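You operate a simulated robot arm through the tools that you are given. There is no shell and no other tool. Be economical: measure what you need, move in short steps, check, and stop when the job is done.

Carry out the task below with a simulated two-armed robot. There is one attempt and no reset: what you move stays moved.

JOB
Pick up the carton labelled "fuses" from the second shelf from the bottom of the grey rack with one hand, pass it to the other hand and put it on the middle shelf of the blue rack. Set down upright: carton.

The check looks at the end state, three seconds after you hand in, the way a careful person would. Anything else that was tipped, shoved, dropped, spilled or broken makes it a failure.

ROBOT AND FRAMES
Two 7-joint arms with two-finger parallel grippers on one trunk, on a base that drives. Base frame: it is fixed to the floor where the robot stands at the start and does not move with it; the origin is under the middle of the robot, x ahead of it, y to its left, z up. Units: mm, rad, N and s.
The left shoulder is at the start at [60, 189, 903], the right one opposite. With the tool pointing down near the work surface each hand reaches from about 100 to 640 mm from the robot's upright axis, wherever it stands, measured 20 degrees to its own side. Places, roughly: middle shelf of the blue rack [500, -1000, 1000]. Payload 3.43 kg a hand.
The tool frame of a hand sits at the grasp point between the pads (the TCP): z along the fingers, y along the line on which they close. The tips reach 30 mm beyond it. The gripper opens to 94 mm. The fingers are 28 mm wide and 10 mm thick; the gripper's body (50 by 96 mm) begins 55 mm behind the TCP.
Orientation is that of the tool frame in the base frame, as a unit quaternion [w, x, y, z]. With the fingers straight down and closing along the base's y, the tool's x points along the base's -x, its y along +y and its z along -z.

CONTROLS
- The arms move only by the tool send_rows. It takes "left_commands", "right_commands" or both (then of equal length, played together; a hand with none holds still); each is a list that holds one entry, the list of rows, each a list of 7 numbers: the shift along the tool's x, y, z in mm, then the turn, a rotation vector about the tool's x, y, z in rad, then the finger opening in mm, from 0 to 94. In form: [[[tx, ty, tz, wx, wy, wz, hand], ...]]. A call has 1 to 20 rows; each row shifts and turns the commanded pose from where the row before left it, along the tool's axes as they then stand. Each row takes 0.2 s and may step no farther than 50 mm and 0.15 rad from the row before; otherwise, or with a gripper value out of range, the whole call is refused. A pose out of reach is approached as far as the arm can. The call stops where the force on the tool passes 40 N (or 10 N more than at its start, if that is more) or the arm is blocked; 0.2 s more then pass. The fingers move at their own pace (about 153 mm/s each) and stop on an object; they squeeze with about 32 N. The grip force told is the motor's: it shows also when the fingers shut on nothing. Time passes only in rows, and 0.2 s behind the last, so rows that do not move let the fingers close. The reply holds the time, the measured pose of the TCP, the force on the tool along the base axes, the opening and the grip force, in the units named above and with some noise, with the torque about the TCP (base axes, N m) and any sound that the robot's microphone picked up.
- Cameras (640 x 400 px; columns grow to the right, rows downward): "scene" is now at [4, -24.1, 1445.2]; the picture's right is [-0.39, -0.92, 0.00], its down [-0.80, 0.33, -0.50] and it looks along [0.46, -0.19, -0.87] (base axes); focal length 267 px, centre (320, 200). "left" rides on the left gripper at [76, -14, -102] in its tool frame; the picture's right is [0.18, 0.98, 0.00], its down [-0.75, 0.14, -0.64] and it looks along [-0.63, 0.12, 0.77] (tool axes); focal length 243 px, centre (320, 200). "right" rides on the right gripper at [76, 14, -103] in its tool frame; the picture's right is [-0.18, 0.98, 0.00], its down [-0.75, -0.14, -0.64] and it looks along [-0.63, -0.12, 0.77] (tool axes); focal length 243 px, centre (320, 200). There is no depth. A picture from a camera that has moved, and an enlarged one, comes with that camera's place and axes in the base frame and with its lens. The place of the scene camera against the robot may be out by one fixed shift of up to 12 mm in any direction.
- capture(camera): a new picture of that camera. It takes no simulated time.
- lift_body(by): slides the trunk up (or, below 0, down) by that many mm; the arms and the scene camera ride with it, the base frame stays. It gives what a move gives, with no picture.
- drive_base(legs): drives the robot by 1 to 6 legs, each [ahead, left, turn to the left] in mm, mm and rad, along the robot's own axes; the way and the turn of a leg run together, so that a leg with both is an arc; at most 1500 mm and 3.142 rad a leg. The arms and the cameras ride along, it lands a little off, and it stops where it bumps. It gives what a move gives.
- head_to(pan, tilt): turns the head with the scene camera to pan (to the left, within 1.501 rad either way) and tilt (down, from -0.506 to 1.204), counted from straight ahead of the robot. It gives what a move gives.
- close_up(camera, box): a new picture of the part [left, top, right, bottom] of that camera's present view, enlarged. It takes no simulated time.
- hand_in(): hands the job in; it is judged then, once.

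Work in short steps. Places have to be worked out from the pictures, the camera data and where the tool is seen: move nearer, look again, correct. Check each grasp and each placing, and mend what went wrong. You have 120 turns and 92 pictures in all, those below and enlarged ones among them. Open the grippers and draw the arms clear of the work before you hand the job in, unless the task says otherwise; then end with one line.

The tools are called after "Request:" as name(argument=value, ...) on one line, values as JSON. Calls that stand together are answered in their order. send_rows: Moves the arms, as the interface text tells. Its arguments: {"type":"object","properties":{"left_commands":{"type":"array","items":{"type":"array","items":{"type":"array","items":{"type":"number"}}}},"right_commands":{"type":"array","items":{"type":"array","items":{"type":"array","items":{"type":"number"}}}}},"required":[]} The other tools are called the same way: lift_body (by) slides the trunk up or down; drive_base (legs) drives the base; head_to (pan, tilt) turns the head that bears the scene camera; capture (camera) takes a picture; close_up (camera, box) takes an enlarged picture of a part of a camera's view; hand_in () hands the job in.

At the start:

```text
time: 0.0
left_tcp_pos: [262.4, 116.3, 791.1]
left_tcp_rot: [0.0, 0.0, 1.0, 0.0]
left_ft_force: [0.1, 0.4, 0.0]
left_torque: [0.01, -0.04, 0.01]
left_grip_width: 94.3
left_grasp_force: 0.1
right_tcp_pos: [262.4, -115.1, 782.5]
right_tcp_rot: [-0.001, 0.0, 1.0, 0.001]
right_ft_force: [-0.2, 0.0, 0.0]
right_torque: [0.0, -0.01, -0.01]
right_grip_width: 94.2
right_grasp_force: 0.1
trunk travel left (down, up): [-575.0, 415.0]
robot x, y, heading: [2.2, 1.8, -0.001]
head pan, tilt: [-0.396, 1.049]
```

scene: 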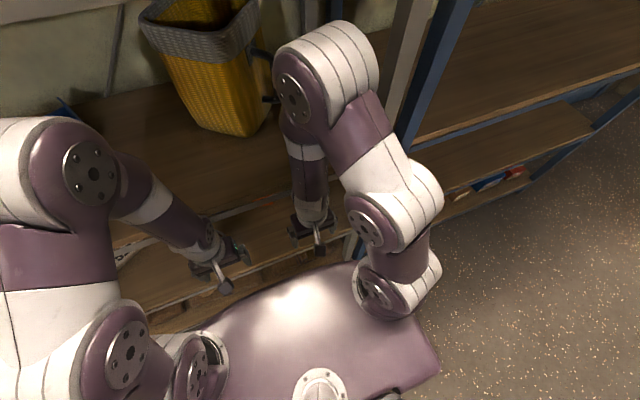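
right: 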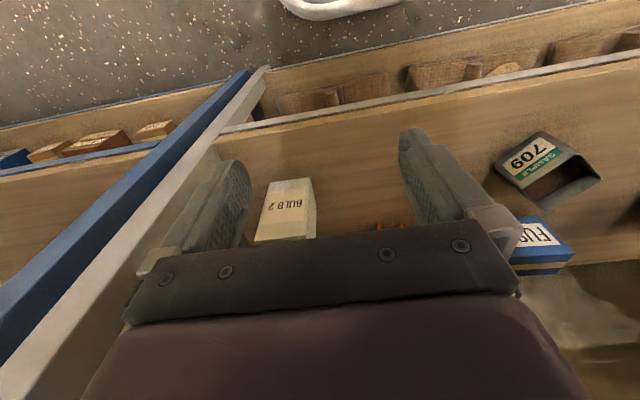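
left: 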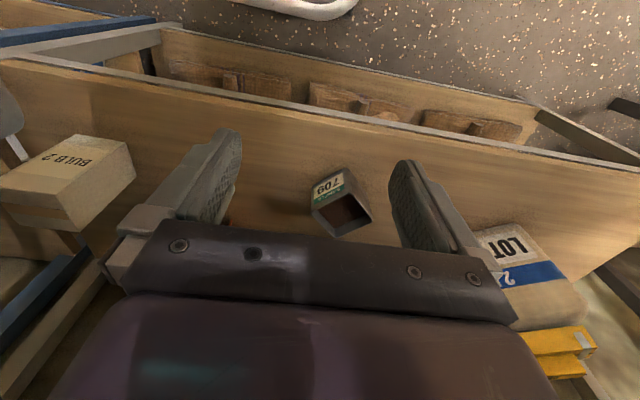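

The first views show a grey rack ahead, with a blue rack to its right. I turn the head to survey the grey rack first.

Request:
head_to(pan=0.0, tilt=0.7)

Request:
capture(camera="scene")

Request:
head_to(pan=-0.9, tilt=0.5)

Request:
capture(camera="scene")

```text
time: 0.9
left_tcp_pos: [261.8, 114.9, 790.7]
left_tcp_rot: [0.0, 0.0, 1.0, 0.0]
left_ft_force: [-0.6, 1.2, 0.0]
left_torque: [0.01, 0.03, -0.03]
left_grip_width: 93.7
left_grasp_force: 0.1
right_tcp_pos: [261.7, -115.5, 782.2]
right_tcp_rot: [0.0, 0.0, 1.0, 0.0]
right_ft_force: [-0.6, 0.1, -0.4]
right_torque: [-0.01, -0.02, -0.02]
right_grip_width: 93.7
right_grasp_force: 0.0
trunk travel left (down, up): [-575.0, 415.0]
robot x, y, heading: [-0.1, 3.2, -0.001]
head pan, tilt: [0.0, 0.7]
```

```text
88 pictures are left
camera scene: at [27.6, 1.5, 1471.9], right [0.0, -1.0, 0.0], down [-0.64, 0.0, -0.76], along [0.76, 0.0, -0.64], focal length 267 px, centre (320, 200)
```

scene: 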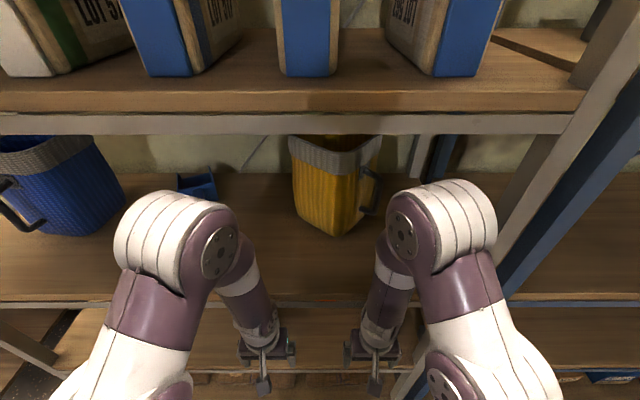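

```text
time: 2.1
left_tcp_pos: [261.3, 115.1, 790.9]
left_tcp_rot: [0.0, 0.0, 1.0, 0.0]
left_ft_force: [0.7, 0.6, 0.3]
left_torque: [0.02, 0.03, 0.0]
left_grip_width: 93.8
left_grasp_force: 0.0
right_tcp_pos: [261.1, -114.7, 782.0]
right_tcp_rot: [0.0, 0.0, 1.0, 0.0]
right_ft_force: [0.8, 0.0, -1.1]
right_torque: [-0.03, 0.01, 0.01]
right_grip_width: 94.1
right_grasp_force: 0.1
trunk travel left (down, up): [-575.0, 415.0]
robot x, y, heading: [3.8, 2.6, -0.001]
head pan, tilt: [-0.901, 0.499]
```

```text
87 pictures are left
camera scene: at [-0.7, -69.6, 1489.7], right [-0.78, -0.62, 0.0], down [-0.3, 0.38, -0.88], along [0.55, -0.69, -0.48], focal length 267 px, centre (320, 200)
```

scene: 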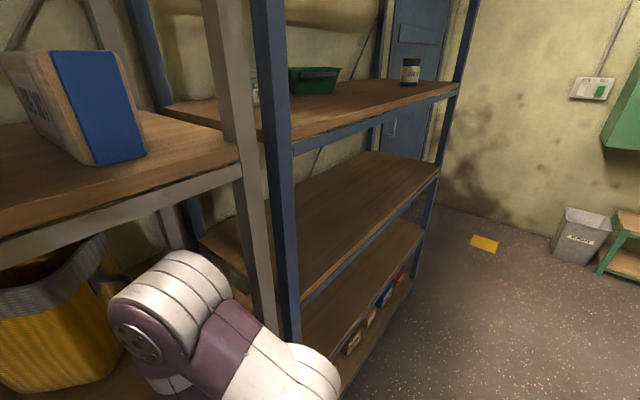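

The fuses carton seems to sit deep on the shelf at z≈550, about x≈590, y≈210. I back off and lower the trunk to see into the shelf.

Request:
drive_base(legs=[[-450, 0, 0]])

Request:
lift_body(by=-350)

Request:
head_to(pan=0.0, tilt=0.45)

Request:
capture(camera="scene")

Request:
capture(camera="left")

```text
time: 4.8
left_tcp_pos: [-189.4, 115.2, 790.2]
left_tcp_rot: [0.0, 0.004, 1.0, 0.0]
left_ft_force: [0.1, 0.1, -1.4]
left_torque: [-0.01, -0.05, 0.02]
left_grip_width: 94.0
left_grasp_force: 0.1
right_tcp_pos: [-190.4, -114.6, 782.8]
right_tcp_rot: [0.0, 0.005, 1.0, 0.0]
right_ft_force: [-0.6, 0.5, -0.4]
right_torque: [-0.03, 0.0, 0.02]
right_grip_width: 93.8
right_grasp_force: 0.1
trunk travel left (down, up): [-575.0, 415.0]
robot x, y, heading: [-448.2, 3.1, -0.009]
head pan, tilt: [-0.901, 0.499]
```

```text
time: 8.2
left_tcp_pos: [-187.5, 115.8, 441.0]
left_tcp_rot: [0.0, 0.005, 1.0, 0.0]
left_ft_force: [-0.2, 0.5, -0.8]
left_torque: [0.01, 0.03, 0.05]
left_grip_width: 93.8
left_grasp_force: 0.1
right_tcp_pos: [-189.5, -115.1, 433.1]
right_tcp_rot: [0.0, 0.005, 1.0, 0.0]
right_ft_force: [0.3, -0.1, -0.6]
right_torque: [0.02, 0.04, 0.0]
right_grip_width: 94.0
right_grasp_force: 0.1
trunk travel left (down, up): [-225.0, 765.0]
robot x, y, heading: [-452.5, 1.1, -0.009]
head pan, tilt: [-0.901, 0.499]
```

```text
time: 9.4
left_tcp_pos: [-188.3, 115.9, 440.2]
left_tcp_rot: [-0.001, 0.005, 1.0, 0.0]
left_ft_force: [-0.4, -0.7, -0.5]
left_torque: [-0.01, 0.01, 0.02]
left_grip_width: 93.9
left_grasp_force: 0.0
right_tcp_pos: [-189.7, -114.7, 433.0]
right_tcp_rot: [0.0, 0.005, 1.0, -0.001]
right_ft_force: [-0.3, -0.5, 0.1]
right_torque: [-0.05, -0.03, 0.01]
right_grip_width: 94.1
right_grasp_force: 0.0
trunk travel left (down, up): [-225.0, 765.0]
robot x, y, heading: [-450.1, 2.0, -0.007]
head pan, tilt: [0.0, 0.45]
```

```text
86 pictures are left
camera scene: at [-416.0, 3.6, 1144.1], right [-0.01, -1.0, 0.0], down [-0.44, 0.0, -0.9], along [0.9, -0.01, -0.44], focal length 267 px, centre (320, 200)
```

scene: 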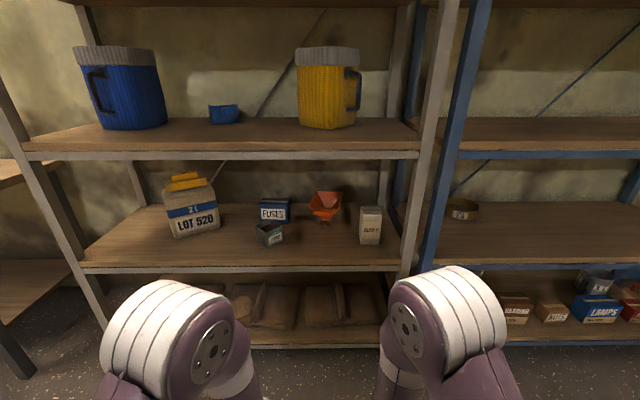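

```text
85 pictures are left
camera left: at [-263.7, 101.9, 544.3], right [-0.17, 0.98, 0.0], down [0.76, 0.13, 0.64], along [0.63, 0.11, -0.77], focal length 243 px, centre (320, 200)
```

left: 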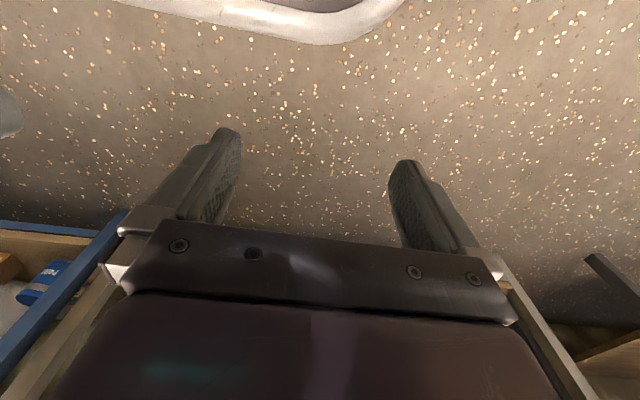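

The fuses carton is clear: it stands behind the small "709" cup, with the lot bag at left and an orange funnel at right. I enlarge this part to measure.

Request:
close_up(camera="scene", box=[150, 160, 406, 320])

Request:
close_up(camera="scene", box=[384, 80, 640, 240])

```text
2.50 times, centred on (278, 240) of scene
camera zoom: at [-416.0, 3.6, 1144.1], right [-0.01, -1.0, 0.0], down [-0.44, 0.0, -0.9], along [0.9, -0.01, -0.44], focal length 667 px, centre (425, 100)
```

zoom: 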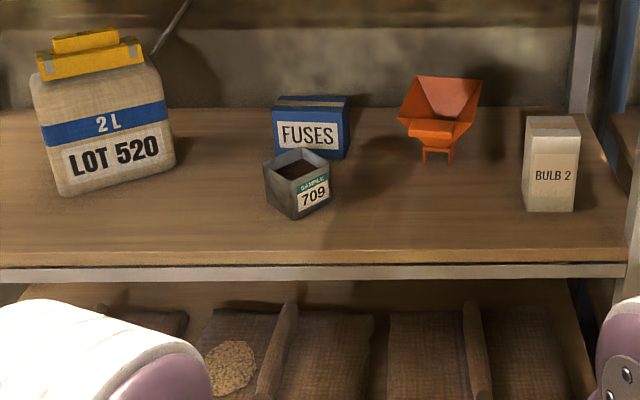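

```text
2.50 times, centred on (512, 160) of scene
camera zoom: at [-416.0, 3.6, 1144.1], right [-0.01, -1.0, 0.0], down [-0.44, 0.0, -0.9], along [0.9, -0.01, -0.44], focal length 667 px, centre (-160, 300)
```

zoom: 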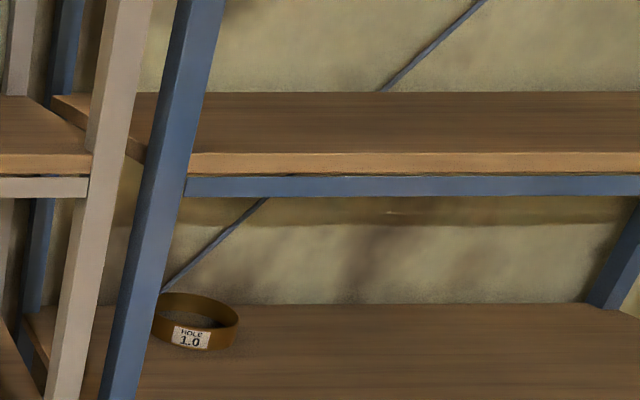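

I zoom closer on the carton to read its corners.

Request:
close_up(camera="scene", box=[242, 185, 306, 225])

```text
10.00 times, centred on (274, 205) of scene
camera zoom: at [-416.0, 3.6, 1144.1], right [-0.01, -1.0, 0.0], down [-0.44, 0.0, -0.9], along [0.9, -0.01, -0.44], focal length 2669 px, centre (780, 150)
```

zoom: 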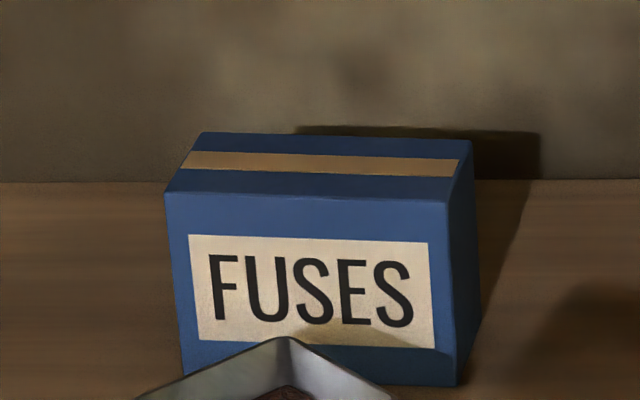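

The carton measures roughly 120 wide × 58 deep × 88 high, centred near (616, 194), yawed about −0.08. I will grip it across its depth with the left hand, tilted in from upper left. I turn and tilt the left hand here in free space first.

Request:
send_rows(left_commands=[[[0, 0, -15, 0, 0, -0.1488, 94], [0, 0, -15, 0, 0, -0.1488, 94], [0, 0, -15, 0, 0, -0.1488, 94], [0, 0, -15, 0, 0, -0.1488, 94], [0, 0, -15, 0, 0, -0.1488, 94], [0, 0, -15, 0, 0, -0.1488, 94], [0, 0, -15, 0, 0, -0.1488, 94], [0, 0, -15, 0, 0, -0.1488, 94], [0, 0, -15, 0, 0, -0.1488, 94], [0, 0, -15, 0, 0, -0.1488, 94], [0, -30, 0, 0, 0.14, 0, 94], [0, -30, 0, 0, 0.14, 0, 94], [0, -30, 0, 0, 0.14, 0, 94], [0, -30, 0, 0, 0.14, 0, 94], [0, -30, 0, 0, 0.14, 0, 94]]])

Request:
capture(camera="scene")

```text
time: 12.6
left_tcp_pos: [-52.7, 86.7, 564.6]
left_tcp_rot: [-0.251, -0.634, 0.694, -0.233]
left_ft_force: [0.4, 0.6, 0.5]
left_torque: [0.04, 0.0, 0.01]
left_grip_width: 94.3
left_grasp_force: 0.1
left hand out of reach, approached as far as the arm can: row 15
right_tcp_pos: [-190.5, -115.2, 433.2]
right_tcp_rot: [0.001, 0.006, 1.0, -0.001]
right_ft_force: [-0.7, -0.3, 0.0]
right_torque: [-0.02, -0.01, 0.0]
right_grip_width: 94.1
right_grasp_force: 0.0
trunk travel left (down, up): [-225.0, 765.0]
robot x, y, heading: [-447.6, 0.2, -0.012]
head pan, tilt: [0.0, 0.45]
```

```text
81 pictures are left
camera scene: at [-416.6, 3.2, 1144.2], right [-0.01, -1.0, 0.0], down [-0.43, 0.0, -0.9], along [0.9, -0.01, -0.43], focal length 267 px, centre (320, 200)
```

scene: 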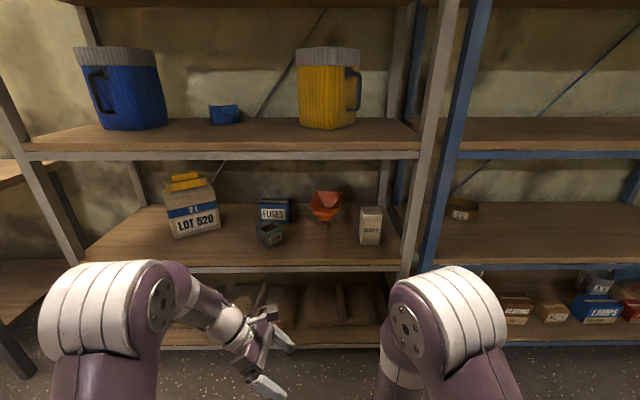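

The hand reached the tilted pose (tool z ≈ (−0.05, −0.64, −0.77)). I extend it forward, up and a bit left while still outside the rack.

Request:
send_rows(left_commands=[[[-0.5, -31.5, -28.9, 0, 0, 0, 94], [-0.5, -31.5, -28.9, 0, 0, 0, 94], [-0.5, -31.5, -28.9, 0, 0, 0, 94], [-0.5, -31.5, -28.9, 0, 0, 0, 94], [-0.5, -31.5, -28.9, 0, 0, 0, 94]]])

Request:
capture(camera="scene")

```text
time: 13.8
left_tcp_pos: [-26.4, 87.4, 545.6]
left_tcp_rot: [-0.253, -0.633, 0.694, -0.231]
left_ft_force: [-0.4, -0.6, 1.0]
left_torque: [-0.04, 0.0, 0.0]
left_grip_width: 94.1
left_grasp_force: 0.0
left hand out of reach, approached as far as the arm can: row 1, 2, 3, 4, 5
right_tcp_pos: [-189.6, -115.6, 431.7]
right_tcp_rot: [0.0, 0.006, 1.0, 0.0]
right_ft_force: [0.1, 1.0, 0.2]
right_torque: [0.0, 0.0, 0.01]
right_grip_width: 94.1
right_grasp_force: 0.1
trunk travel left (down, up): [-225.0, 765.0]
robot x, y, heading: [-453.0, 4.1, -0.015]
head pan, tilt: [0.0, 0.45]
```

```text
80 pictures are left
camera scene: at [-416.2, 3.6, 1144.2], right [-0.01, -1.0, 0.0], down [-0.44, 0.0, -0.9], along [0.9, -0.01, -0.44], focal length 267 px, centre (320, 200)
```

scene: 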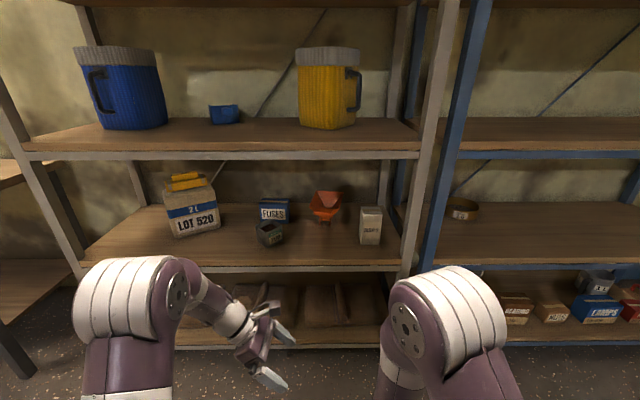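

The pose is refused well short of full extension, so a wrist joint limits it. I try shifting the hand to the robot's right, where the forearm aligns better with a rightward-pointing hand.

Request:
send_rows(left_commands=[[[28.6, -3.3, 24, 0, 0, 0, 94], [28.6, -3.3, 24, 0, 0, 0, 94], [28.6, -3.3, 24, 0, 0, 0, 94], [28.6, -3.3, 24, 0, 0, 0, 94], [28.6, -3.3, 24, 0, 0, 0, 94], [0, 0, 0, 0, 0, 0, 94]]])

```text
time: 15.2
left_tcp_pos: [-26.2, -100.1, 546.0]
left_tcp_rot: [-0.254, -0.633, 0.694, -0.231]
left_ft_force: [-0.3, 0.2, 0.5]
left_torque: [0.04, -0.01, 0.02]
left_grip_width: 93.8
left_grasp_force: 0.0
right_tcp_pos: [-190.0, -115.5, 433.6]
right_tcp_rot: [0.0, 0.005, 1.0, 0.0]
right_ft_force: [0.5, 0.6, -0.4]
right_torque: [-0.02, 0.04, 0.01]
right_grip_width: 94.1
right_grasp_force: 0.1
trunk travel left (down, up): [-225.0, 765.0]
robot x, y, heading: [-449.6, 3.3, -0.009]
head pan, tilt: [0.0, 0.45]
```

It moved freely 187 mm right from there. Now forward and up from this side.

Request:
send_rows(left_commands=[[[10.9, -27.9, -16.8, 0, 0, 0, 94], [10.9, -27.9, -16.8, 0, 0, 0, 94], [10.9, -27.9, -16.8, 0, 0, 0, 94], [10.9, -27.9, -16.8, 0, 0, 0, 94], [10.9, -27.9, -16.8, 0, 0, 0, 94]]])

Request:
capture(camera="scene")

```text
time: 16.4
left_tcp_pos: [44.4, -104.2, 592.3]
left_tcp_rot: [-0.253, -0.633, 0.694, -0.231]
left_ft_force: [0.5, -0.3, -0.4]
left_torque: [-0.04, 0.02, 0.02]
left_grip_width: 94.1
left_grasp_force: 0.0
left hand out of reach, approached as far as the arm can: row 3, 4, 5
right_tcp_pos: [-190.1, -115.7, 432.5]
right_tcp_rot: [0.001, 0.006, 1.0, 0.0]
right_ft_force: [0.4, 0.4, 0.8]
right_torque: [-0.02, 0.02, 0.01]
right_grip_width: 94.0
right_grasp_force: 0.1
trunk travel left (down, up): [-225.0, 765.0]
robot x, y, heading: [-451.2, 1.8, -0.014]
head pan, tilt: [0.0, 0.45]
```

```text
79 pictures are left
camera scene: at [-416.0, 3.6, 1144.1], right [-0.01, -1.0, 0.0], down [-0.44, 0.0, -0.9], along [0.9, -0.01, -0.44], focal length 267 px, centre (320, 200)
```

scene: 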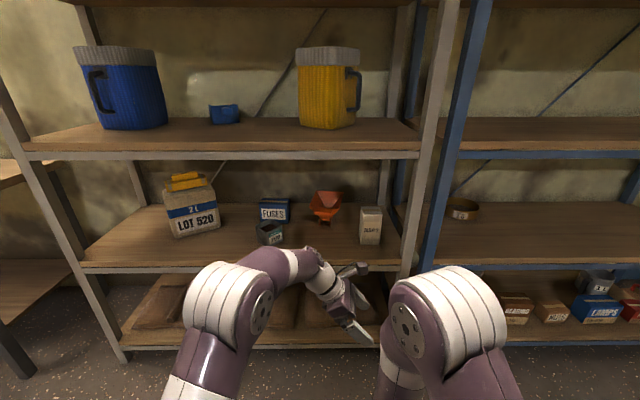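

The reach is limited (about 560 mm shoulder to wrist), so how close the base can stand matters. I look down at the base's footprint.

Request:
head_to(pan=-0.35, tilt=1.2)

Request:
capture(camera="scene")

Request:
head_to(pan=0.7, tilt=1.2)

Request:
capture(camera="scene")

```text
time: 17.5
left_tcp_pos: [44.4, -103.9, 592.6]
left_tcp_rot: [-0.254, -0.633, 0.694, -0.231]
left_ft_force: [-0.4, 0.1, -0.3]
left_torque: [-0.02, 0.03, 0.01]
left_grip_width: 94.2
left_grasp_force: 0.0
right_tcp_pos: [-188.2, -116.3, 432.7]
right_tcp_rot: [0.0, 0.005, 1.0, 0.001]
right_ft_force: [-0.1, 1.0, 0.0]
right_torque: [-0.03, 0.02, 0.04]
right_grip_width: 94.1
right_grasp_force: 0.1
trunk travel left (down, up): [-225.0, 765.0]
robot x, y, heading: [-446.9, 3.3, -0.012]
head pan, tilt: [-0.351, 1.201]
```

```text
78 pictures are left
camera scene: at [-455.5, -15.2, 1086.0], right [-0.35, -0.94, 0.0], down [-0.87, 0.33, -0.36], along [0.34, -0.13, -0.93], focal length 267 px, centre (320, 200)
```

scene: 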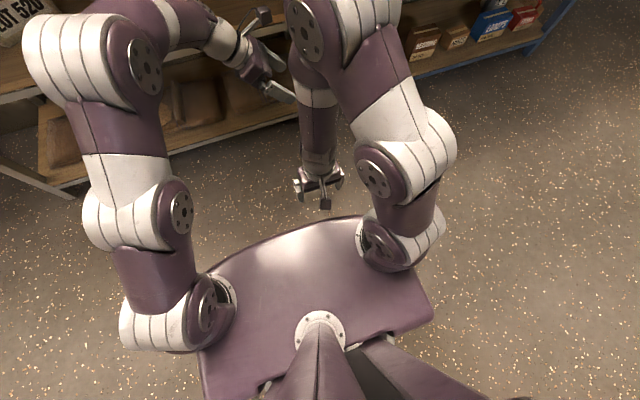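

```text
time: 18.8
left_tcp_pos: [44.0, -103.7, 591.5]
left_tcp_rot: [-0.253, -0.633, 0.694, -0.231]
left_ft_force: [-0.4, -0.2, -0.7]
left_torque: [-0.01, -0.02, -0.02]
left_grip_width: 94.0
left_grasp_force: 0.0
right_tcp_pos: [-189.6, -115.7, 432.8]
right_tcp_rot: [0.0, 0.005, 1.0, 0.0]
right_ft_force: [-1.2, 0.0, 0.5]
right_torque: [-0.03, -0.01, -0.01]
right_grip_width: 94.1
right_grasp_force: 0.0
trunk travel left (down, up): [-225.0, 765.0]
robot x, y, heading: [-452.0, 3.3, -0.012]
head pan, tilt: [0.7, 1.201]
```

```text
77 pictures are left
camera scene: at [-464.7, 40.1, 1086.0], right [0.64, -0.77, 0.0], down [-0.72, -0.59, -0.36], along [0.28, 0.23, -0.93], focal length 267 px, centre (320, 200)
```

scene: 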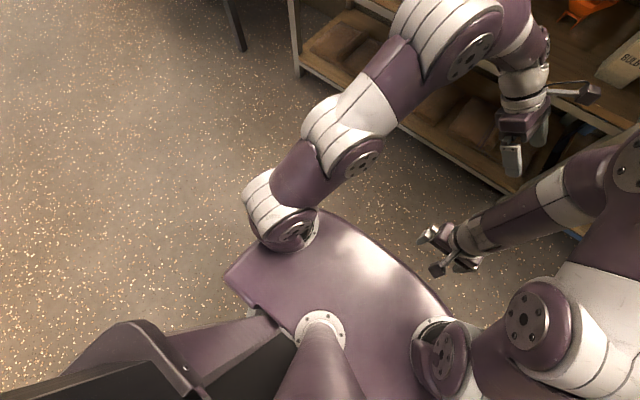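

Base footprint front is roughly 235 mm ahead. A hand heading forward-right and tilted down about 35°, with the robot turned slightly right, should be easier. I bring the left hand to that orientation and watch the elbow height.

Request:
send_rows(left_commands=[[[0, 0, 0, 0.09, 0, -0.107, 94], [0, 0, 0, 0.09, 0, -0.107, 94], [0, 0, 0, 0.09, 0, -0.107, 94], [0, 0, 0, 0.09, 0, -0.107, 94], [0, 0, 0, 0.09, 0, -0.107, 94], [0, 0, 0, 0.09, 0, -0.107, 94], [0, 0, 0, 0, 0.132, 0, 94], [0, 0, 0, 0, 0.132, 0, 94]]])

Request:
lift_body(by=-100)

```text
time: 20.6
left_tcp_pos: [42.9, -103.9, 593.4]
left_tcp_rot: [0.182, 0.821, -0.361, 0.404]
left_ft_force: [-0.2, 0.7, -1.0]
left_torque: [0.01, 0.02, 0.05]
left_grip_width: 93.7
left_grasp_force: 0.1
left hand out of reach, approached as far as the arm can: row 7
right_tcp_pos: [-191.0, -115.4, 432.2]
right_tcp_rot: [0.0, 0.005, 1.0, -0.001]
right_ft_force: [-0.2, -0.9, 0.4]
right_torque: [-0.03, 0.01, -0.02]
right_grip_width: 93.9
right_grasp_force: 0.0
trunk travel left (down, up): [-225.0, 765.0]
robot x, y, heading: [-451.4, 5.5, -0.015]
head pan, tilt: [0.7, 1.201]
```

```text
time: 21.9
left_tcp_pos: [42.1, -105.6, 492.5]
left_tcp_rot: [0.181, 0.822, -0.36, 0.403]
left_ft_force: [-0.5, 0.1, 0.3]
left_torque: [-0.02, 0.02, 0.01]
left_grip_width: 94.1
left_grasp_force: 0.0
right_tcp_pos: [-189.0, -114.2, 332.7]
right_tcp_rot: [0.001, 0.005, 1.0, 0.0]
right_ft_force: [-0.1, 0.1, 0.2]
right_torque: [-0.03, -0.02, -0.01]
right_grip_width: 94.0
right_grasp_force: 0.1
trunk travel left (down, up): [-125.0, 865.0]
robot x, y, heading: [-448.9, 4.2, -0.014]
head pan, tilt: [0.7, 1.201]
```

Orientation achieved. Now I move it to the test spot, robot-relative (600, 100) with z 620, to see whether it is reachable and where the elbow goes.

Request:
send_rows(left_commands=[[[9, -36.8, -23.8, 0, 0, 0, 94], [9, -36.8, -23.8, 0, 0, 0, 94], [9, -36.8, -23.8, 0, 0, 0, 94], [9, -36.8, -23.8, 0, 0, 0, 94], [9, -36.8, -23.8, 0, 0, 0, 94], [9, -36.8, -23.8, 0, 0, 0, 94]]])

Request:
head_to(pan=0.2, tilt=0.6)

Request:
capture(camera="scene")

```text
time: 23.3
left_tcp_pos: [149.4, 103.8, 620.0]
left_tcp_rot: [0.182, 0.822, -0.361, 0.401]
left_ft_force: [-0.9, -0.4, -0.5]
left_torque: [0.01, 0.05, -0.01]
left_grip_width: 93.9
left_grasp_force: 0.0
right_tcp_pos: [-189.8, -114.8, 332.6]
right_tcp_rot: [0.0, 0.005, 1.0, 0.0]
right_ft_force: [-0.4, -0.2, -1.0]
right_torque: [-0.02, 0.04, -0.01]
right_grip_width: 94.1
right_grasp_force: 0.1
trunk travel left (down, up): [-125.0, 865.0]
robot x, y, heading: [-449.3, -1.4, -0.013]
head pan, tilt: [0.7, 1.201]
```

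```text
time: 24.3
left_tcp_pos: [148.5, 102.6, 620.5]
left_tcp_rot: [0.182, 0.821, -0.362, 0.402]
left_ft_force: [-0.4, -0.1, -0.8]
left_torque: [0.02, 0.0, 0.02]
left_grip_width: 94.1
left_grasp_force: 0.1
right_tcp_pos: [-189.4, -114.2, 332.5]
right_tcp_rot: [0.0, 0.006, 1.0, -0.001]
right_ft_force: [0.3, 0.1, 0.2]
right_torque: [-0.01, 0.0, 0.04]
right_grip_width: 93.9
right_grasp_force: 0.0
trunk travel left (down, up): [-125.0, 865.0]
robot x, y, heading: [-450.7, 2.9, -0.012]
head pan, tilt: [0.201, 0.6]
```

```text
76 pictures are left
camera scene: at [-421.1, 21.4, 1030.5], right [0.19, -0.98, 0.0], down [-0.56, -0.11, -0.82], along [0.81, 0.16, -0.57], focal length 267 px, centre (320, 200)
```

scene: 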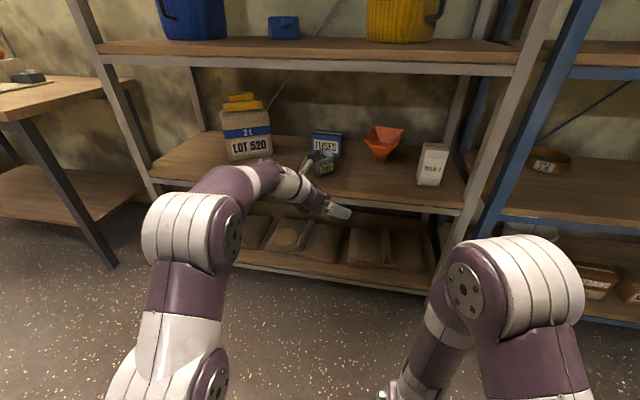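

Fully reachable here, and the elbow stays around z≈780. A cleaner plan: first rotate the carton about 45° by pushing its right end back with closed fingers (hand heading straight in, tilted 45° down), then grip it with the hand heading forward-right. I turn the hand straight ahead and lower the trunk a bit.

Request:
send_rows(left_commands=[[[5.6, 0, -4.3, 0.1105, 0.001, -0.0845, 0], [5.6, 0, -4.3, 0.1105, 0.001, -0.0845, 0], [5.6, 0, -4.3, 0.1105, 0.001, -0.0845, 0], [5.6, 0, -4.3, 0.1105, 0.001, -0.0845, 0], [5.6, 0, -4.3, 0.1105, 0.001, -0.0845, 0], [5.6, 0, -4.3, 0.1105, 0.001, -0.0845, 0], [0, 0, 0, 0, -0.13, 0, 0]]])

Request:
lift_body(by=-60)

Request:
capture(camera="scene")

```text
time: 25.9
left_tcp_pos: [151.4, 103.3, 652.1]
left_tcp_rot: [0.041, 0.919, -0.094, 0.38]
left_ft_force: [0.0, 0.7, -0.2]
left_torque: [0.01, 0.01, 0.0]
left_grip_width: 0.0
left_grasp_force: 31.6
left hand out of reach, approached as far as the arm can: row 5, 6
right_tcp_pos: [-190.2, -115.3, 332.6]
right_tcp_rot: [0.0, 0.005, 1.0, 0.0]
right_ft_force: [-0.4, -0.2, 0.1]
right_torque: [0.03, 0.03, 0.0]
right_grip_width: 94.0
right_grasp_force: 0.2
trunk travel left (down, up): [-125.0, 865.0]
robot x, y, heading: [-452.8, 3.6, -0.01]
head pan, tilt: [0.201, 0.6]
```

```text
time: 26.9
left_tcp_pos: [151.9, 103.2, 592.8]
left_tcp_rot: [0.041, 0.919, -0.094, 0.38]
left_ft_force: [0.2, 0.8, 0.4]
left_torque: [0.01, 0.01, 0.03]
left_grip_width: 0.4
left_grasp_force: 31.5
right_tcp_pos: [-190.8, -115.5, 273.0]
right_tcp_rot: [0.001, 0.004, 1.0, 0.0]
right_ft_force: [0.7, -1.0, 0.0]
right_torque: [0.01, -0.01, -0.02]
right_grip_width: 93.9
right_grasp_force: 0.0
trunk travel left (down, up): [-65.0, 925.0]
robot x, y, heading: [-452.2, 2.0, -0.008]
head pan, tilt: [0.201, 0.6]
```

```text
75 pictures are left
camera scene: at [-421.2, 21.3, 970.6], right [0.19, -0.98, 0.0], down [-0.55, -0.11, -0.83], along [0.81, 0.16, -0.56], focal length 267 px, centre (320, 200)
```

scene: 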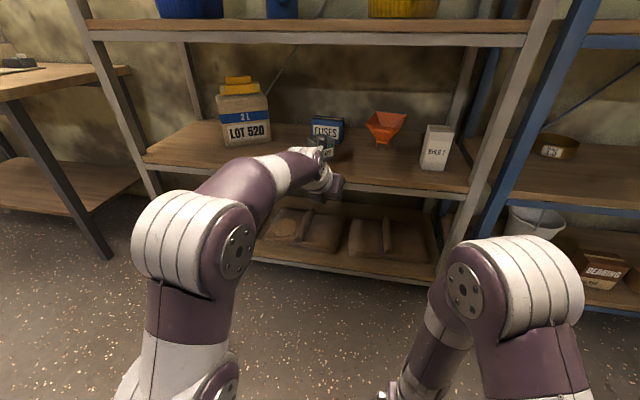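

The hand points nearly straight ahead (heading −12°), tilted 45°, elbow low. I pull the arm back 110 mm, raise the trunk 40, and drive part-way in, then look.

Request:
send_rows(left_commands=[[[-25.4, 7.3, -25.3, 0, 0, 0, 0], [-25.4, 7.3, -25.3, 0, 0, 0, 0], [-25.4, 7.3, -25.3, 0, 0, 0, 0]]])

Request:
lift_body(by=45)

Request:
drive_base(legs=[[270, 15, 0.01]])

Request:
capture(camera="scene")

Request:
capture(camera="left")

```text
time: 27.7
left_tcp_pos: [43.6, 112.1, 592.2]
left_tcp_rot: [0.044, 0.919, -0.095, 0.379]
left_ft_force: [0.7, -0.7, 0.6]
left_torque: [0.02, 0.0, -0.04]
left_grip_width: 0.0
left_grasp_force: 32.1
left hand out of reach, approached as far as the arm can: row 2, 3
right_tcp_pos: [-189.7, -115.6, 272.4]
right_tcp_rot: [-0.001, 0.005, 1.0, 0.0]
right_ft_force: [0.1, -0.2, 0.0]
right_torque: [0.03, 0.03, -0.01]
right_grip_width: 94.0
right_grasp_force: 0.2
trunk travel left (down, up): [-65.0, 925.0]
robot x, y, heading: [-450.4, 1.0, -0.009]
head pan, tilt: [0.201, 0.6]
```

```text
time: 28.6
left_tcp_pos: [42.3, 112.5, 636.9]
left_tcp_rot: [0.044, 0.919, -0.096, 0.379]
left_ft_force: [1.4, -1.1, -0.2]
left_torque: [0.0, 0.02, 0.01]
left_grip_width: 0.0
left_grasp_force: 32.6
right_tcp_pos: [-190.1, -115.0, 316.5]
right_tcp_rot: [-0.001, 0.005, 1.0, 0.0]
right_ft_force: [-0.4, -0.6, 0.3]
right_torque: [0.0, -0.02, -0.02]
right_grip_width: 93.9
right_grasp_force: 0.0
trunk travel left (down, up): [-110.0, 880.0]
robot x, y, heading: [-449.7, 5.0, -0.009]
head pan, tilt: [0.201, 0.6]
```

```text
time: 30.5
left_tcp_pos: [308.9, 129.2, 636.7]
left_tcp_rot: [0.043, 0.919, -0.092, 0.381]
left_ft_force: [-0.2, 0.7, -0.3]
left_torque: [-0.01, 0.01, 0.01]
left_grip_width: 0.0
left_grasp_force: 32.3
right_tcp_pos: [78.5, -99.9, 316.4]
right_tcp_rot: [0.0, 0.001, 1.0, 0.0]
right_ft_force: [-0.6, 0.0, 0.3]
right_torque: [0.03, 0.02, 0.01]
right_grip_width: 93.9
right_grasp_force: 0.1
trunk travel left (down, up): [-110.0, 880.0]
robot x, y, heading: [-182.3, 16.9, -0.0]
head pan, tilt: [0.201, 0.6]
```

```text
74 pictures are left
camera scene: at [-153.1, 34.9, 1015.6], right [0.2, -0.98, 0.0], down [-0.55, -0.11, -0.83], along [0.81, 0.16, -0.56], focal length 267 px, centre (320, 200)
```

scene: 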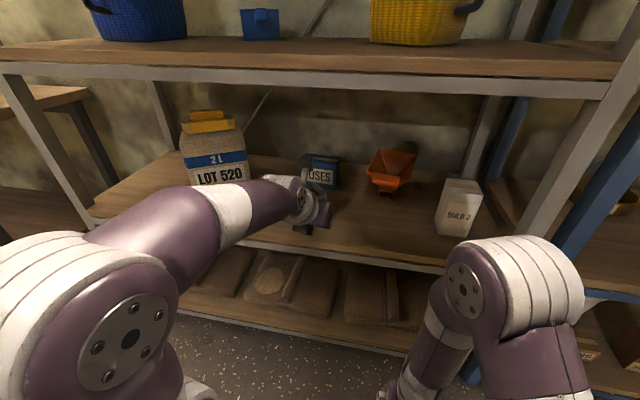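

```text
73 pictures are left
camera left: at [295.6, 147.3, 764.2], right [-0.07, -0.99, 0.14], down [-1.0, 0.06, -0.08], along [0.07, -0.14, -0.99], focal length 243 px, centre (320, 200)
```

left: 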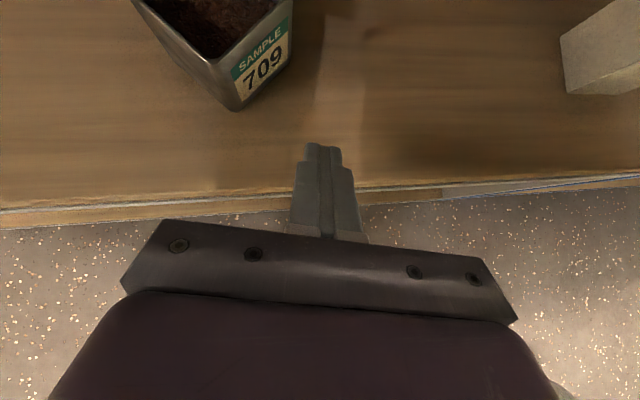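

The cup's right corner is at about (434, 136); my fingers are at y≈125. I go on in with a 15 mm shift to the right to clear it.

Request:
drive_base(legs=[[60, -16, 0], [135, 0, 0]])

Request:
capture(camera="left")

Request:
capture(camera="scene")

```text
time: 32.4
left_tcp_pos: [504.9, 114.1, 636.8]
left_tcp_rot: [0.043, 0.919, -0.092, 0.38]
left_ft_force: [0.9, 0.6, 0.1]
left_torque: [0.02, 0.0, 0.03]
left_grip_width: 0.0
left_grasp_force: 32.1
right_tcp_pos: [273.7, -115.1, 317.5]
right_tcp_rot: [-0.001, 0.0, 1.0, 0.001]
right_ft_force: [0.1, 0.7, 0.0]
right_torque: [-0.02, 0.01, 0.02]
right_grip_width: 94.0
right_grasp_force: 0.0
trunk travel left (down, up): [-110.0, 880.0]
robot x, y, heading: [13.9, 2.5, -0.001]
head pan, tilt: [0.201, 0.6]
```

```text
72 pictures are left
camera left: at [490.7, 131.9, 764.2], right [-0.07, -0.99, 0.14], down [-1.0, 0.06, -0.08], along [0.07, -0.14, -0.99], focal length 243 px, centre (320, 200)
```

left: 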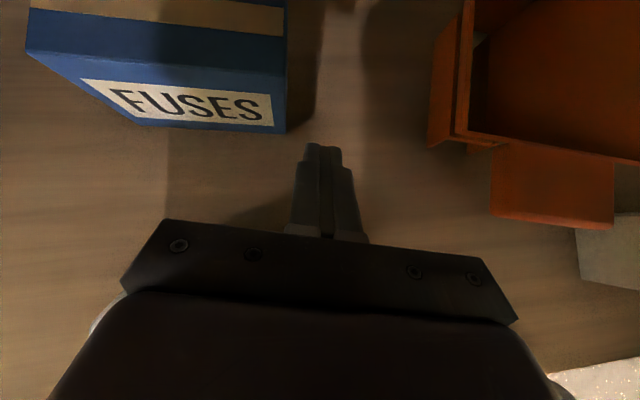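

```text
71 pictures are left
camera scene: at [42.1, 19.1, 1015.6], right [0.2, -0.98, 0.0], down [-0.55, -0.11, -0.83], along [0.81, 0.16, -0.56], focal length 267 px, centre (320, 200)
```

scene: 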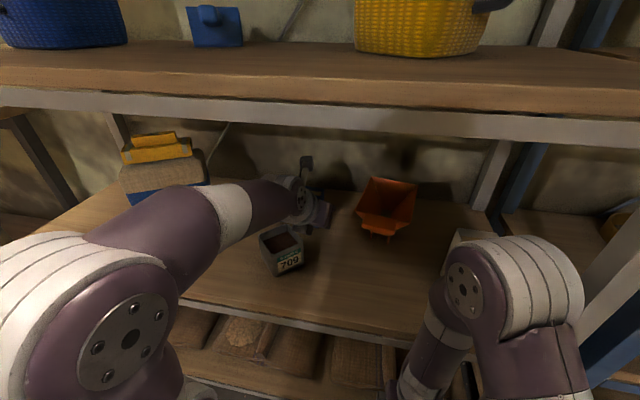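

The carton's front bottom edge runs from about (569, 129) to (578, 251). I move left 35, forward 22, then down 33 to sit just in front of its right end.

Request:
send_rows(left_commands=[[[5.2, -19.4, 5, 0, 0, 0, 0], [5.2, -19.4, 5, 0, 0, 0, 0], [-11.6, 0, 11.7, 0, 0, 0, 0], [-11.6, 0, 11.7, 0, 0, 0, 0]]])

Request:
capture(camera="left")

```text
time: 33.4
left_tcp_pos: [527.5, 149.9, 604.4]
left_tcp_rot: [0.043, 0.919, -0.091, 0.381]
left_ft_force: [-0.8, 1.2, 3.2]
left_torque: [-0.04, 0.21, -0.06]
left_grip_width: 0.0
left_grasp_force: 31.9
right_tcp_pos: [273.9, -116.2, 318.4]
right_tcp_rot: [0.0, 0.001, 1.0, 0.0]
right_ft_force: [0.5, 0.0, 0.4]
right_torque: [-0.04, -0.02, 0.02]
right_grip_width: 94.0
right_grasp_force: 0.1
trunk travel left (down, up): [-110.0, 880.0]
robot x, y, heading: [12.4, -1.9, 0.002]
head pan, tilt: [0.201, 0.6]
```

```text
70 pictures are left
camera left: at [513.0, 168.7, 731.6], right [-0.07, -0.99, 0.14], down [-1.0, 0.06, -0.08], along [0.07, -0.14, -0.99], focal length 243 px, centre (320, 200)
```

left: 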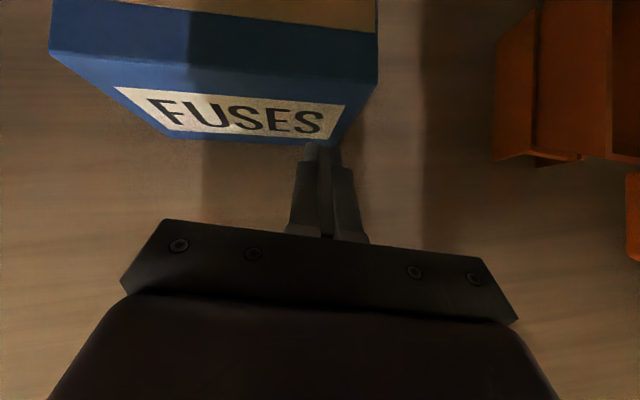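

A 3 N upward force 66 mm behind the TCP means the hand body just touches the cup's rim. I raise straight up first, then steepen the tilt to gain clearance.

Request:
send_rows(left_commands=[[[7, 0, -7, 0, 0, 0, 0], [0, 0, 0, 0, -0.12, 0, 0], [0, 0, 0, 0, -0.12, 0, 0]]])

Request:
head_to(pan=0.3, tilt=0.75)

Request:
close_up(camera="scene", box=[160, 60, 480, 260])

```text
time: 34.2
left_tcp_pos: [527.6, 148.9, 614.6]
left_tcp_rot: [0.032, 0.958, -0.097, 0.267]
left_ft_force: [0.2, -0.3, 0.7]
left_torque: [-0.01, 0.0, 0.01]
left_grip_width: 0.0
left_grasp_force: 31.7
right_tcp_pos: [274.3, -115.5, 317.9]
right_tcp_rot: [0.0, 0.0, 1.0, 0.0]
right_ft_force: [-1.0, 0.4, -0.7]
right_torque: [0.01, 0.06, 0.01]
right_grip_width: 94.2
right_grasp_force: 0.2
trunk travel left (down, up): [-110.0, 880.0]
robot x, y, heading: [11.7, -5.2, -0.001]
head pan, tilt: [0.201, 0.6]
```

```text
time: 34.9
left_tcp_pos: [526.8, 149.2, 614.9]
left_tcp_rot: [0.031, 0.958, -0.096, 0.268]
left_ft_force: [-0.7, -1.0, 1.3]
left_torque: [0.01, 0.01, -0.01]
left_grip_width: 0.2
left_grasp_force: 31.8
right_tcp_pos: [274.6, -115.4, 318.1]
right_tcp_rot: [0.0, 0.001, 1.0, 0.0]
right_ft_force: [0.9, 0.6, -0.7]
right_torque: [-0.03, 0.01, 0.03]
right_grip_width: 94.3
right_grasp_force: 0.1
trunk travel left (down, up): [-110.0, 880.0]
robot x, y, heading: [12.1, -2.8, -0.001]
head pan, tilt: [0.3, 0.75]
```

```text
2.00 times, centred on (320, 160) of scene
camera zoom: at [34.8, 25.9, 1002.8], right [0.29, -0.96, 0.0], down [-0.65, -0.2, -0.73], along [0.7, 0.22, -0.68], focal length 534 px, centre (320, 280)
```

zoom: 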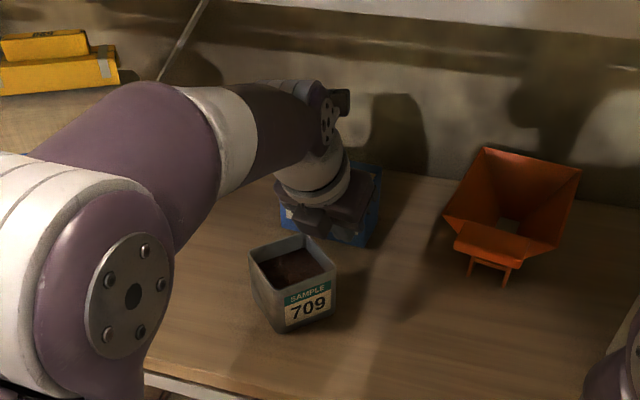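

The cup is undisturbed and the touch force is gone. I now push forward slowly about 60 mm against the right end of the carton and look.

Request:
send_rows(left_commands=[[[7, -1.9, 10, 0, 0, 0, 0], [9.2, -2.3, 5.5, 0, 0, 0, 0], [9.2, -2.3, 5.5, 0, 0, 0, 0], [9.2, -2.3, 5.5, 0, 0, 0, 0], [9.2, -2.3, 5.5, 0, 0, 0, 0], [9.2, -2.3, 5.5, 0, 0, 0, 0]]])

Request:
capture(camera="left")

```text
time: 36.3
left_tcp_pos: [595.2, 147.5, 609.6]
left_tcp_rot: [0.031, 0.958, -0.096, 0.268]
left_ft_force: [0.1, -0.1, -0.3]
left_torque: [0.02, -0.02, 0.03]
left_grip_width: 0.2
left_grasp_force: 31.9
right_tcp_pos: [273.1, -115.3, 318.3]
right_tcp_rot: [-0.001, 0.0, 1.0, 0.0]
right_ft_force: [-0.7, 0.2, -0.2]
right_torque: [-0.01, 0.02, -0.01]
right_grip_width: 94.1
right_grasp_force: 0.0
trunk travel left (down, up): [-110.0, 880.0]
robot x, y, heading: [11.2, 0.6, -0.002]
head pan, tilt: [0.3, 0.75]
```

```text
68 pictures are left
camera left: at [610.4, 160.4, 737.7], right [-0.04, -0.99, 0.1], down [-0.99, 0.06, 0.16], along [-0.16, -0.1, -0.98], focal length 243 px, centre (320, 200)
```

left: 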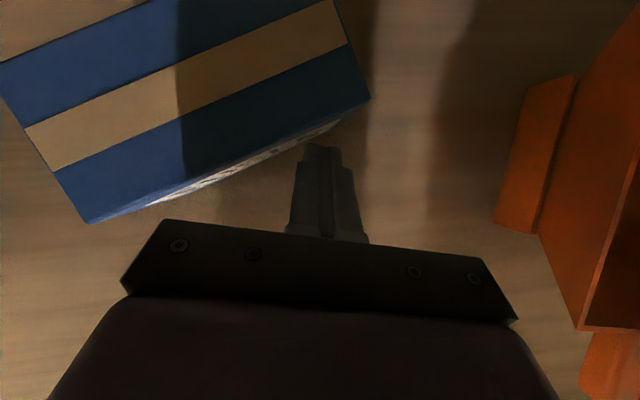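

The carton swung to a long-axis angle of about 111°, cleanly. I push another 40 mm forward, drifting 8 mm left to stay on the face.

Request:
send_rows(left_commands=[[[10.7, -5.3, 6.5, 0, 0, 0, 0], [10.7, -5.3, 6.5, 0, 0, 0, 0], [10.7, -5.3, 6.5, 0, 0, 0, 0]]])

Request:
capture(camera="left")

```text
time: 37.1
left_tcp_pos: [633.0, 157.3, 608.8]
left_tcp_rot: [0.031, 0.959, -0.095, 0.267]
left_ft_force: [0.0, 0.2, 0.0]
left_torque: [0.0, 0.03, 0.0]
left_grip_width: 0.2
left_grasp_force: 31.7
right_tcp_pos: [274.3, -115.2, 318.0]
right_tcp_rot: [0.0, 0.002, 1.0, -0.001]
right_ft_force: [0.4, 0.2, -0.2]
right_torque: [-0.04, -0.01, -0.01]
right_grip_width: 93.9
right_grasp_force: 0.1
trunk travel left (down, up): [-110.0, 880.0]
robot x, y, heading: [10.2, -1.5, -0.005]
head pan, tilt: [0.3, 0.75]
```

```text
67 pictures are left
camera left: at [649.3, 169.4, 736.9], right [-0.04, -0.99, 0.1], down [-0.99, 0.06, 0.16], along [-0.16, -0.1, -0.98], focal length 243 px, centre (320, 200)
```

left: 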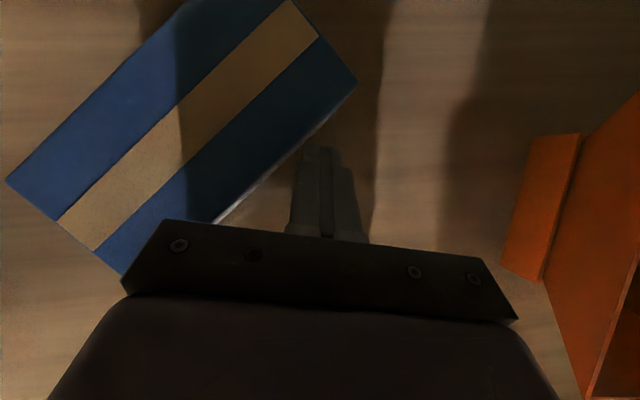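

The carton is now at about 126.5° with its centre near (663, 208). I back off, move left and up, then turn the hand to heading −53° and open the fingers.

Request:
send_rows(left_commands=[[[-29.4, 7.5, -22.4, 0, 0, 0, 0], [-29.4, 7.5, -22.4, 0, 0, 0, 0], [-2.5, -31.7, -18.2, 0, 0, 0, 0], [-2.5, -31.7, -18.2, 0, 0, 0, 0], [-2.5, -31.7, -18.2, 0, 0, 0, 0], [0, 0, 0, -0.0744, 0, 0.1225, 40], [0, 0, 0, -0.0744, 0, 0.1225, 94], [0, 0, 0, -0.0744, 0, 0.1225, 94], [0, 0, 0, -0.0744, 0, 0.1225, 94], [0, 0, 0, -0.0744, 0, 0.1225, 94], [0, 0, 0, 0, 0.11, 0, 94], [0, 0, 0, 0, 0.11, 0, 94]]])

Request:
capture(camera="left")

Request:
capture(camera="scene")

```text
time: 39.2
left_tcp_pos: [521.2, 219.1, 582.9]
left_tcp_rot: [0.103, 0.881, -0.382, 0.261]
left_ft_force: [-8.4, 3.5, 19.0]
left_torque: [-0.53, 0.88, -0.68]
left_grip_width: 94.0
left_grasp_force: 0.1
left hand out of reach, approached as far as the arm can: row 6, 7, 8, 9, 10
right_tcp_pos: [274.0, -113.4, 318.4]
right_tcp_rot: [0.001, 0.0, 1.0, 0.001]
right_ft_force: [0.3, -0.4, 0.8]
right_torque: [0.02, 0.03, -0.01]
right_grip_width: 93.9
right_grasp_force: 0.0
trunk travel left (down, up): [-110.0, 880.0]
robot x, y, heading: [14.2, -2.3, 0.0]
head pan, tilt: [0.3, 0.75]
stopped in row 10 (left hand): the force on the tool passed its limit (the readings are from after the stop); the commanded pose is now the measured one
```

```text
66 pictures are left
camera left: at [536.6, 221.6, 712.1], right [-0.61, -0.79, 0.08], down [-0.78, 0.62, 0.13], along [-0.16, 0.01, -0.99], focal length 243 px, centre (320, 200)
```

left: 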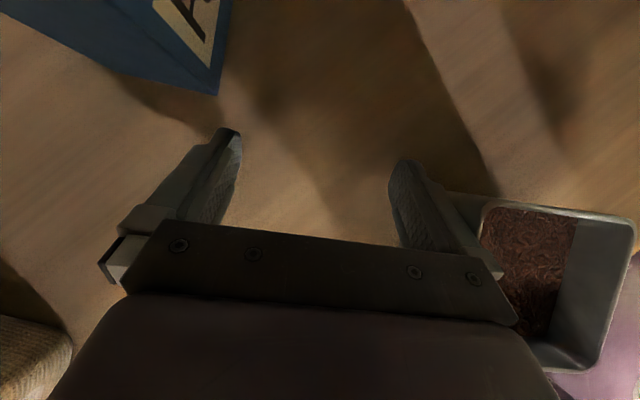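

```text
65 pictures are left
camera scene: at [32.5, 26.0, 1003.0], right [0.3, -0.96, 0.0], down [-0.65, -0.2, -0.73], along [0.7, 0.22, -0.68], focal length 267 px, centre (320, 200)
```

scene: 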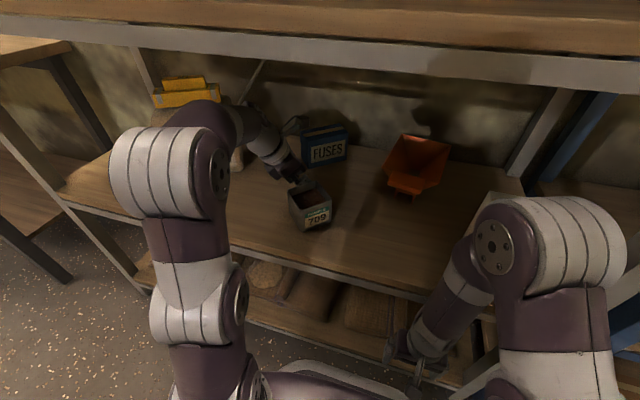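

The arm sank while turning ("out of reach") and the hand is pressing on the cup's rim. I lift straight up gently with small steps.

Request:
send_rows(left_commands=[[[5.4, -0.2, -8.4, 0, 0, 0, 94], [5.4, -0.2, -8.4, 0, 0, 0, 94], [5.4, -0.2, -8.4, 0, 0, 0, 94]]])

Request:
close_up(camera="scene", box=[200, 70, 440, 220])

```text
time: 40.0
left_tcp_pos: [515.0, 211.0, 586.8]
left_tcp_rot: [0.106, 0.881, -0.382, 0.259]
left_ft_force: [0.8, -0.3, 0.2]
left_torque: [-0.02, 0.03, -0.03]
left_grip_width: 93.9
left_grasp_force: 0.0
left hand out of reach, approached as far as the arm can: row 1, 2, 3
right_tcp_pos: [274.3, -115.3, 317.4]
right_tcp_rot: [0.0, 0.0, 1.0, 0.0]
right_ft_force: [-0.9, 0.0, 1.2]
right_torque: [-0.03, 0.03, 0.02]
right_grip_width: 94.2
right_grasp_force: 0.0
trunk travel left (down, up): [-110.0, 880.0]
robot x, y, heading: [13.1, -0.8, 0.004]
head pan, tilt: [0.3, 0.75]
```

```text
2.67 times, centred on (320, 145) of scene
camera zoom: at [35.0, 26.2, 1002.6], right [0.3, -0.96, 0.0], down [-0.65, -0.2, -0.73], along [0.7, 0.22, -0.68], focal length 712 px, centre (320, 347)
```

zoom: 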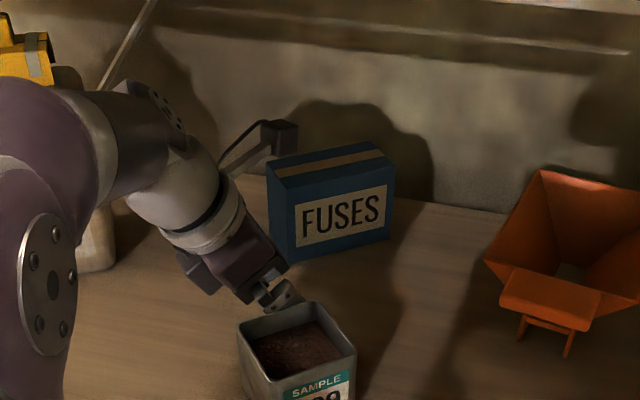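

Force is released. I compare the cup's position with the earlier picture using the same box.

Request:
close_up(camera="scene", box=[160, 60, 480, 260])

```text
2.00 times, centred on (320, 160) of scene
camera zoom: at [35.0, 26.2, 1002.6], right [0.3, -0.96, 0.0], down [-0.65, -0.2, -0.73], along [0.7, 0.22, -0.68], focal length 534 px, centre (320, 280)
```

zoom: 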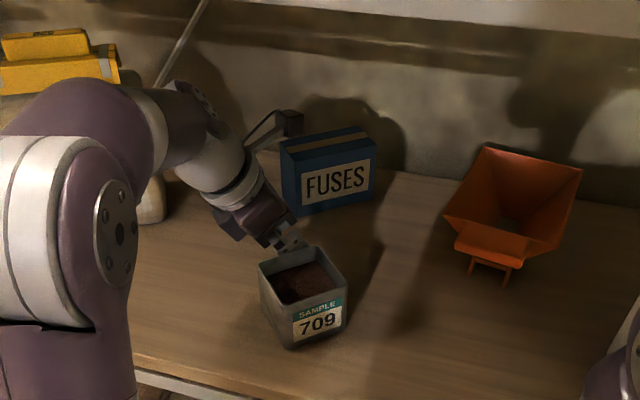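

The cup slid about 28 mm toward me and right; I will restore it later. The arm works better with the carton less to its left, so I shift the base left 50 mm and then move the hand up/forward.

Request:
drive_base(legs=[[0, 50, 0]])

Request:
send_rows(left_commands=[[[10, -15, 0, 0, 0, 0, 94], [16, -15, -17, 0, 0, 0, 94]]])

```text
time: 40.9
left_tcp_pos: [515.6, 261.8, 587.7]
left_tcp_rot: [0.106, 0.88, -0.383, 0.259]
left_ft_force: [0.0, 0.2, -0.4]
left_torque: [-0.03, 0.02, 0.0]
left_grip_width: 94.1
left_grasp_force: 0.1
right_tcp_pos: [274.8, -65.8, 317.9]
right_tcp_rot: [0.0, 0.0, 1.0, -0.001]
right_ft_force: [0.2, 0.5, 0.4]
right_torque: [-0.02, -0.02, -0.03]
right_grip_width: 93.9
right_grasp_force: 0.0
trunk travel left (down, up): [-110.0, 880.0]
robot x, y, heading: [14.0, 47.4, -0.003]
head pan, tilt: [0.3, 0.75]
```

```text
time: 41.5
left_tcp_pos: [533.1, 258.5, 583.6]
left_tcp_rot: [0.106, 0.881, -0.382, 0.258]
left_ft_force: [0.5, 0.2, -0.5]
left_torque: [-0.01, -0.02, -0.01]
left_grip_width: 93.9
left_grasp_force: 0.0
left hand out of reach, approached as far as the arm can: row 1, 2
right_tcp_pos: [273.5, -64.4, 317.2]
right_tcp_rot: [0.0, 0.001, 1.0, 0.0]
right_ft_force: [0.6, 1.2, -0.3]
right_torque: [0.0, 0.0, -0.03]
right_grip_width: 93.9
right_grasp_force: 0.0
trunk travel left (down, up): [-110.0, 880.0]
robot x, y, heading: [18.9, 49.1, 0.004]
head pan, tilt: [0.3, 0.75]
```

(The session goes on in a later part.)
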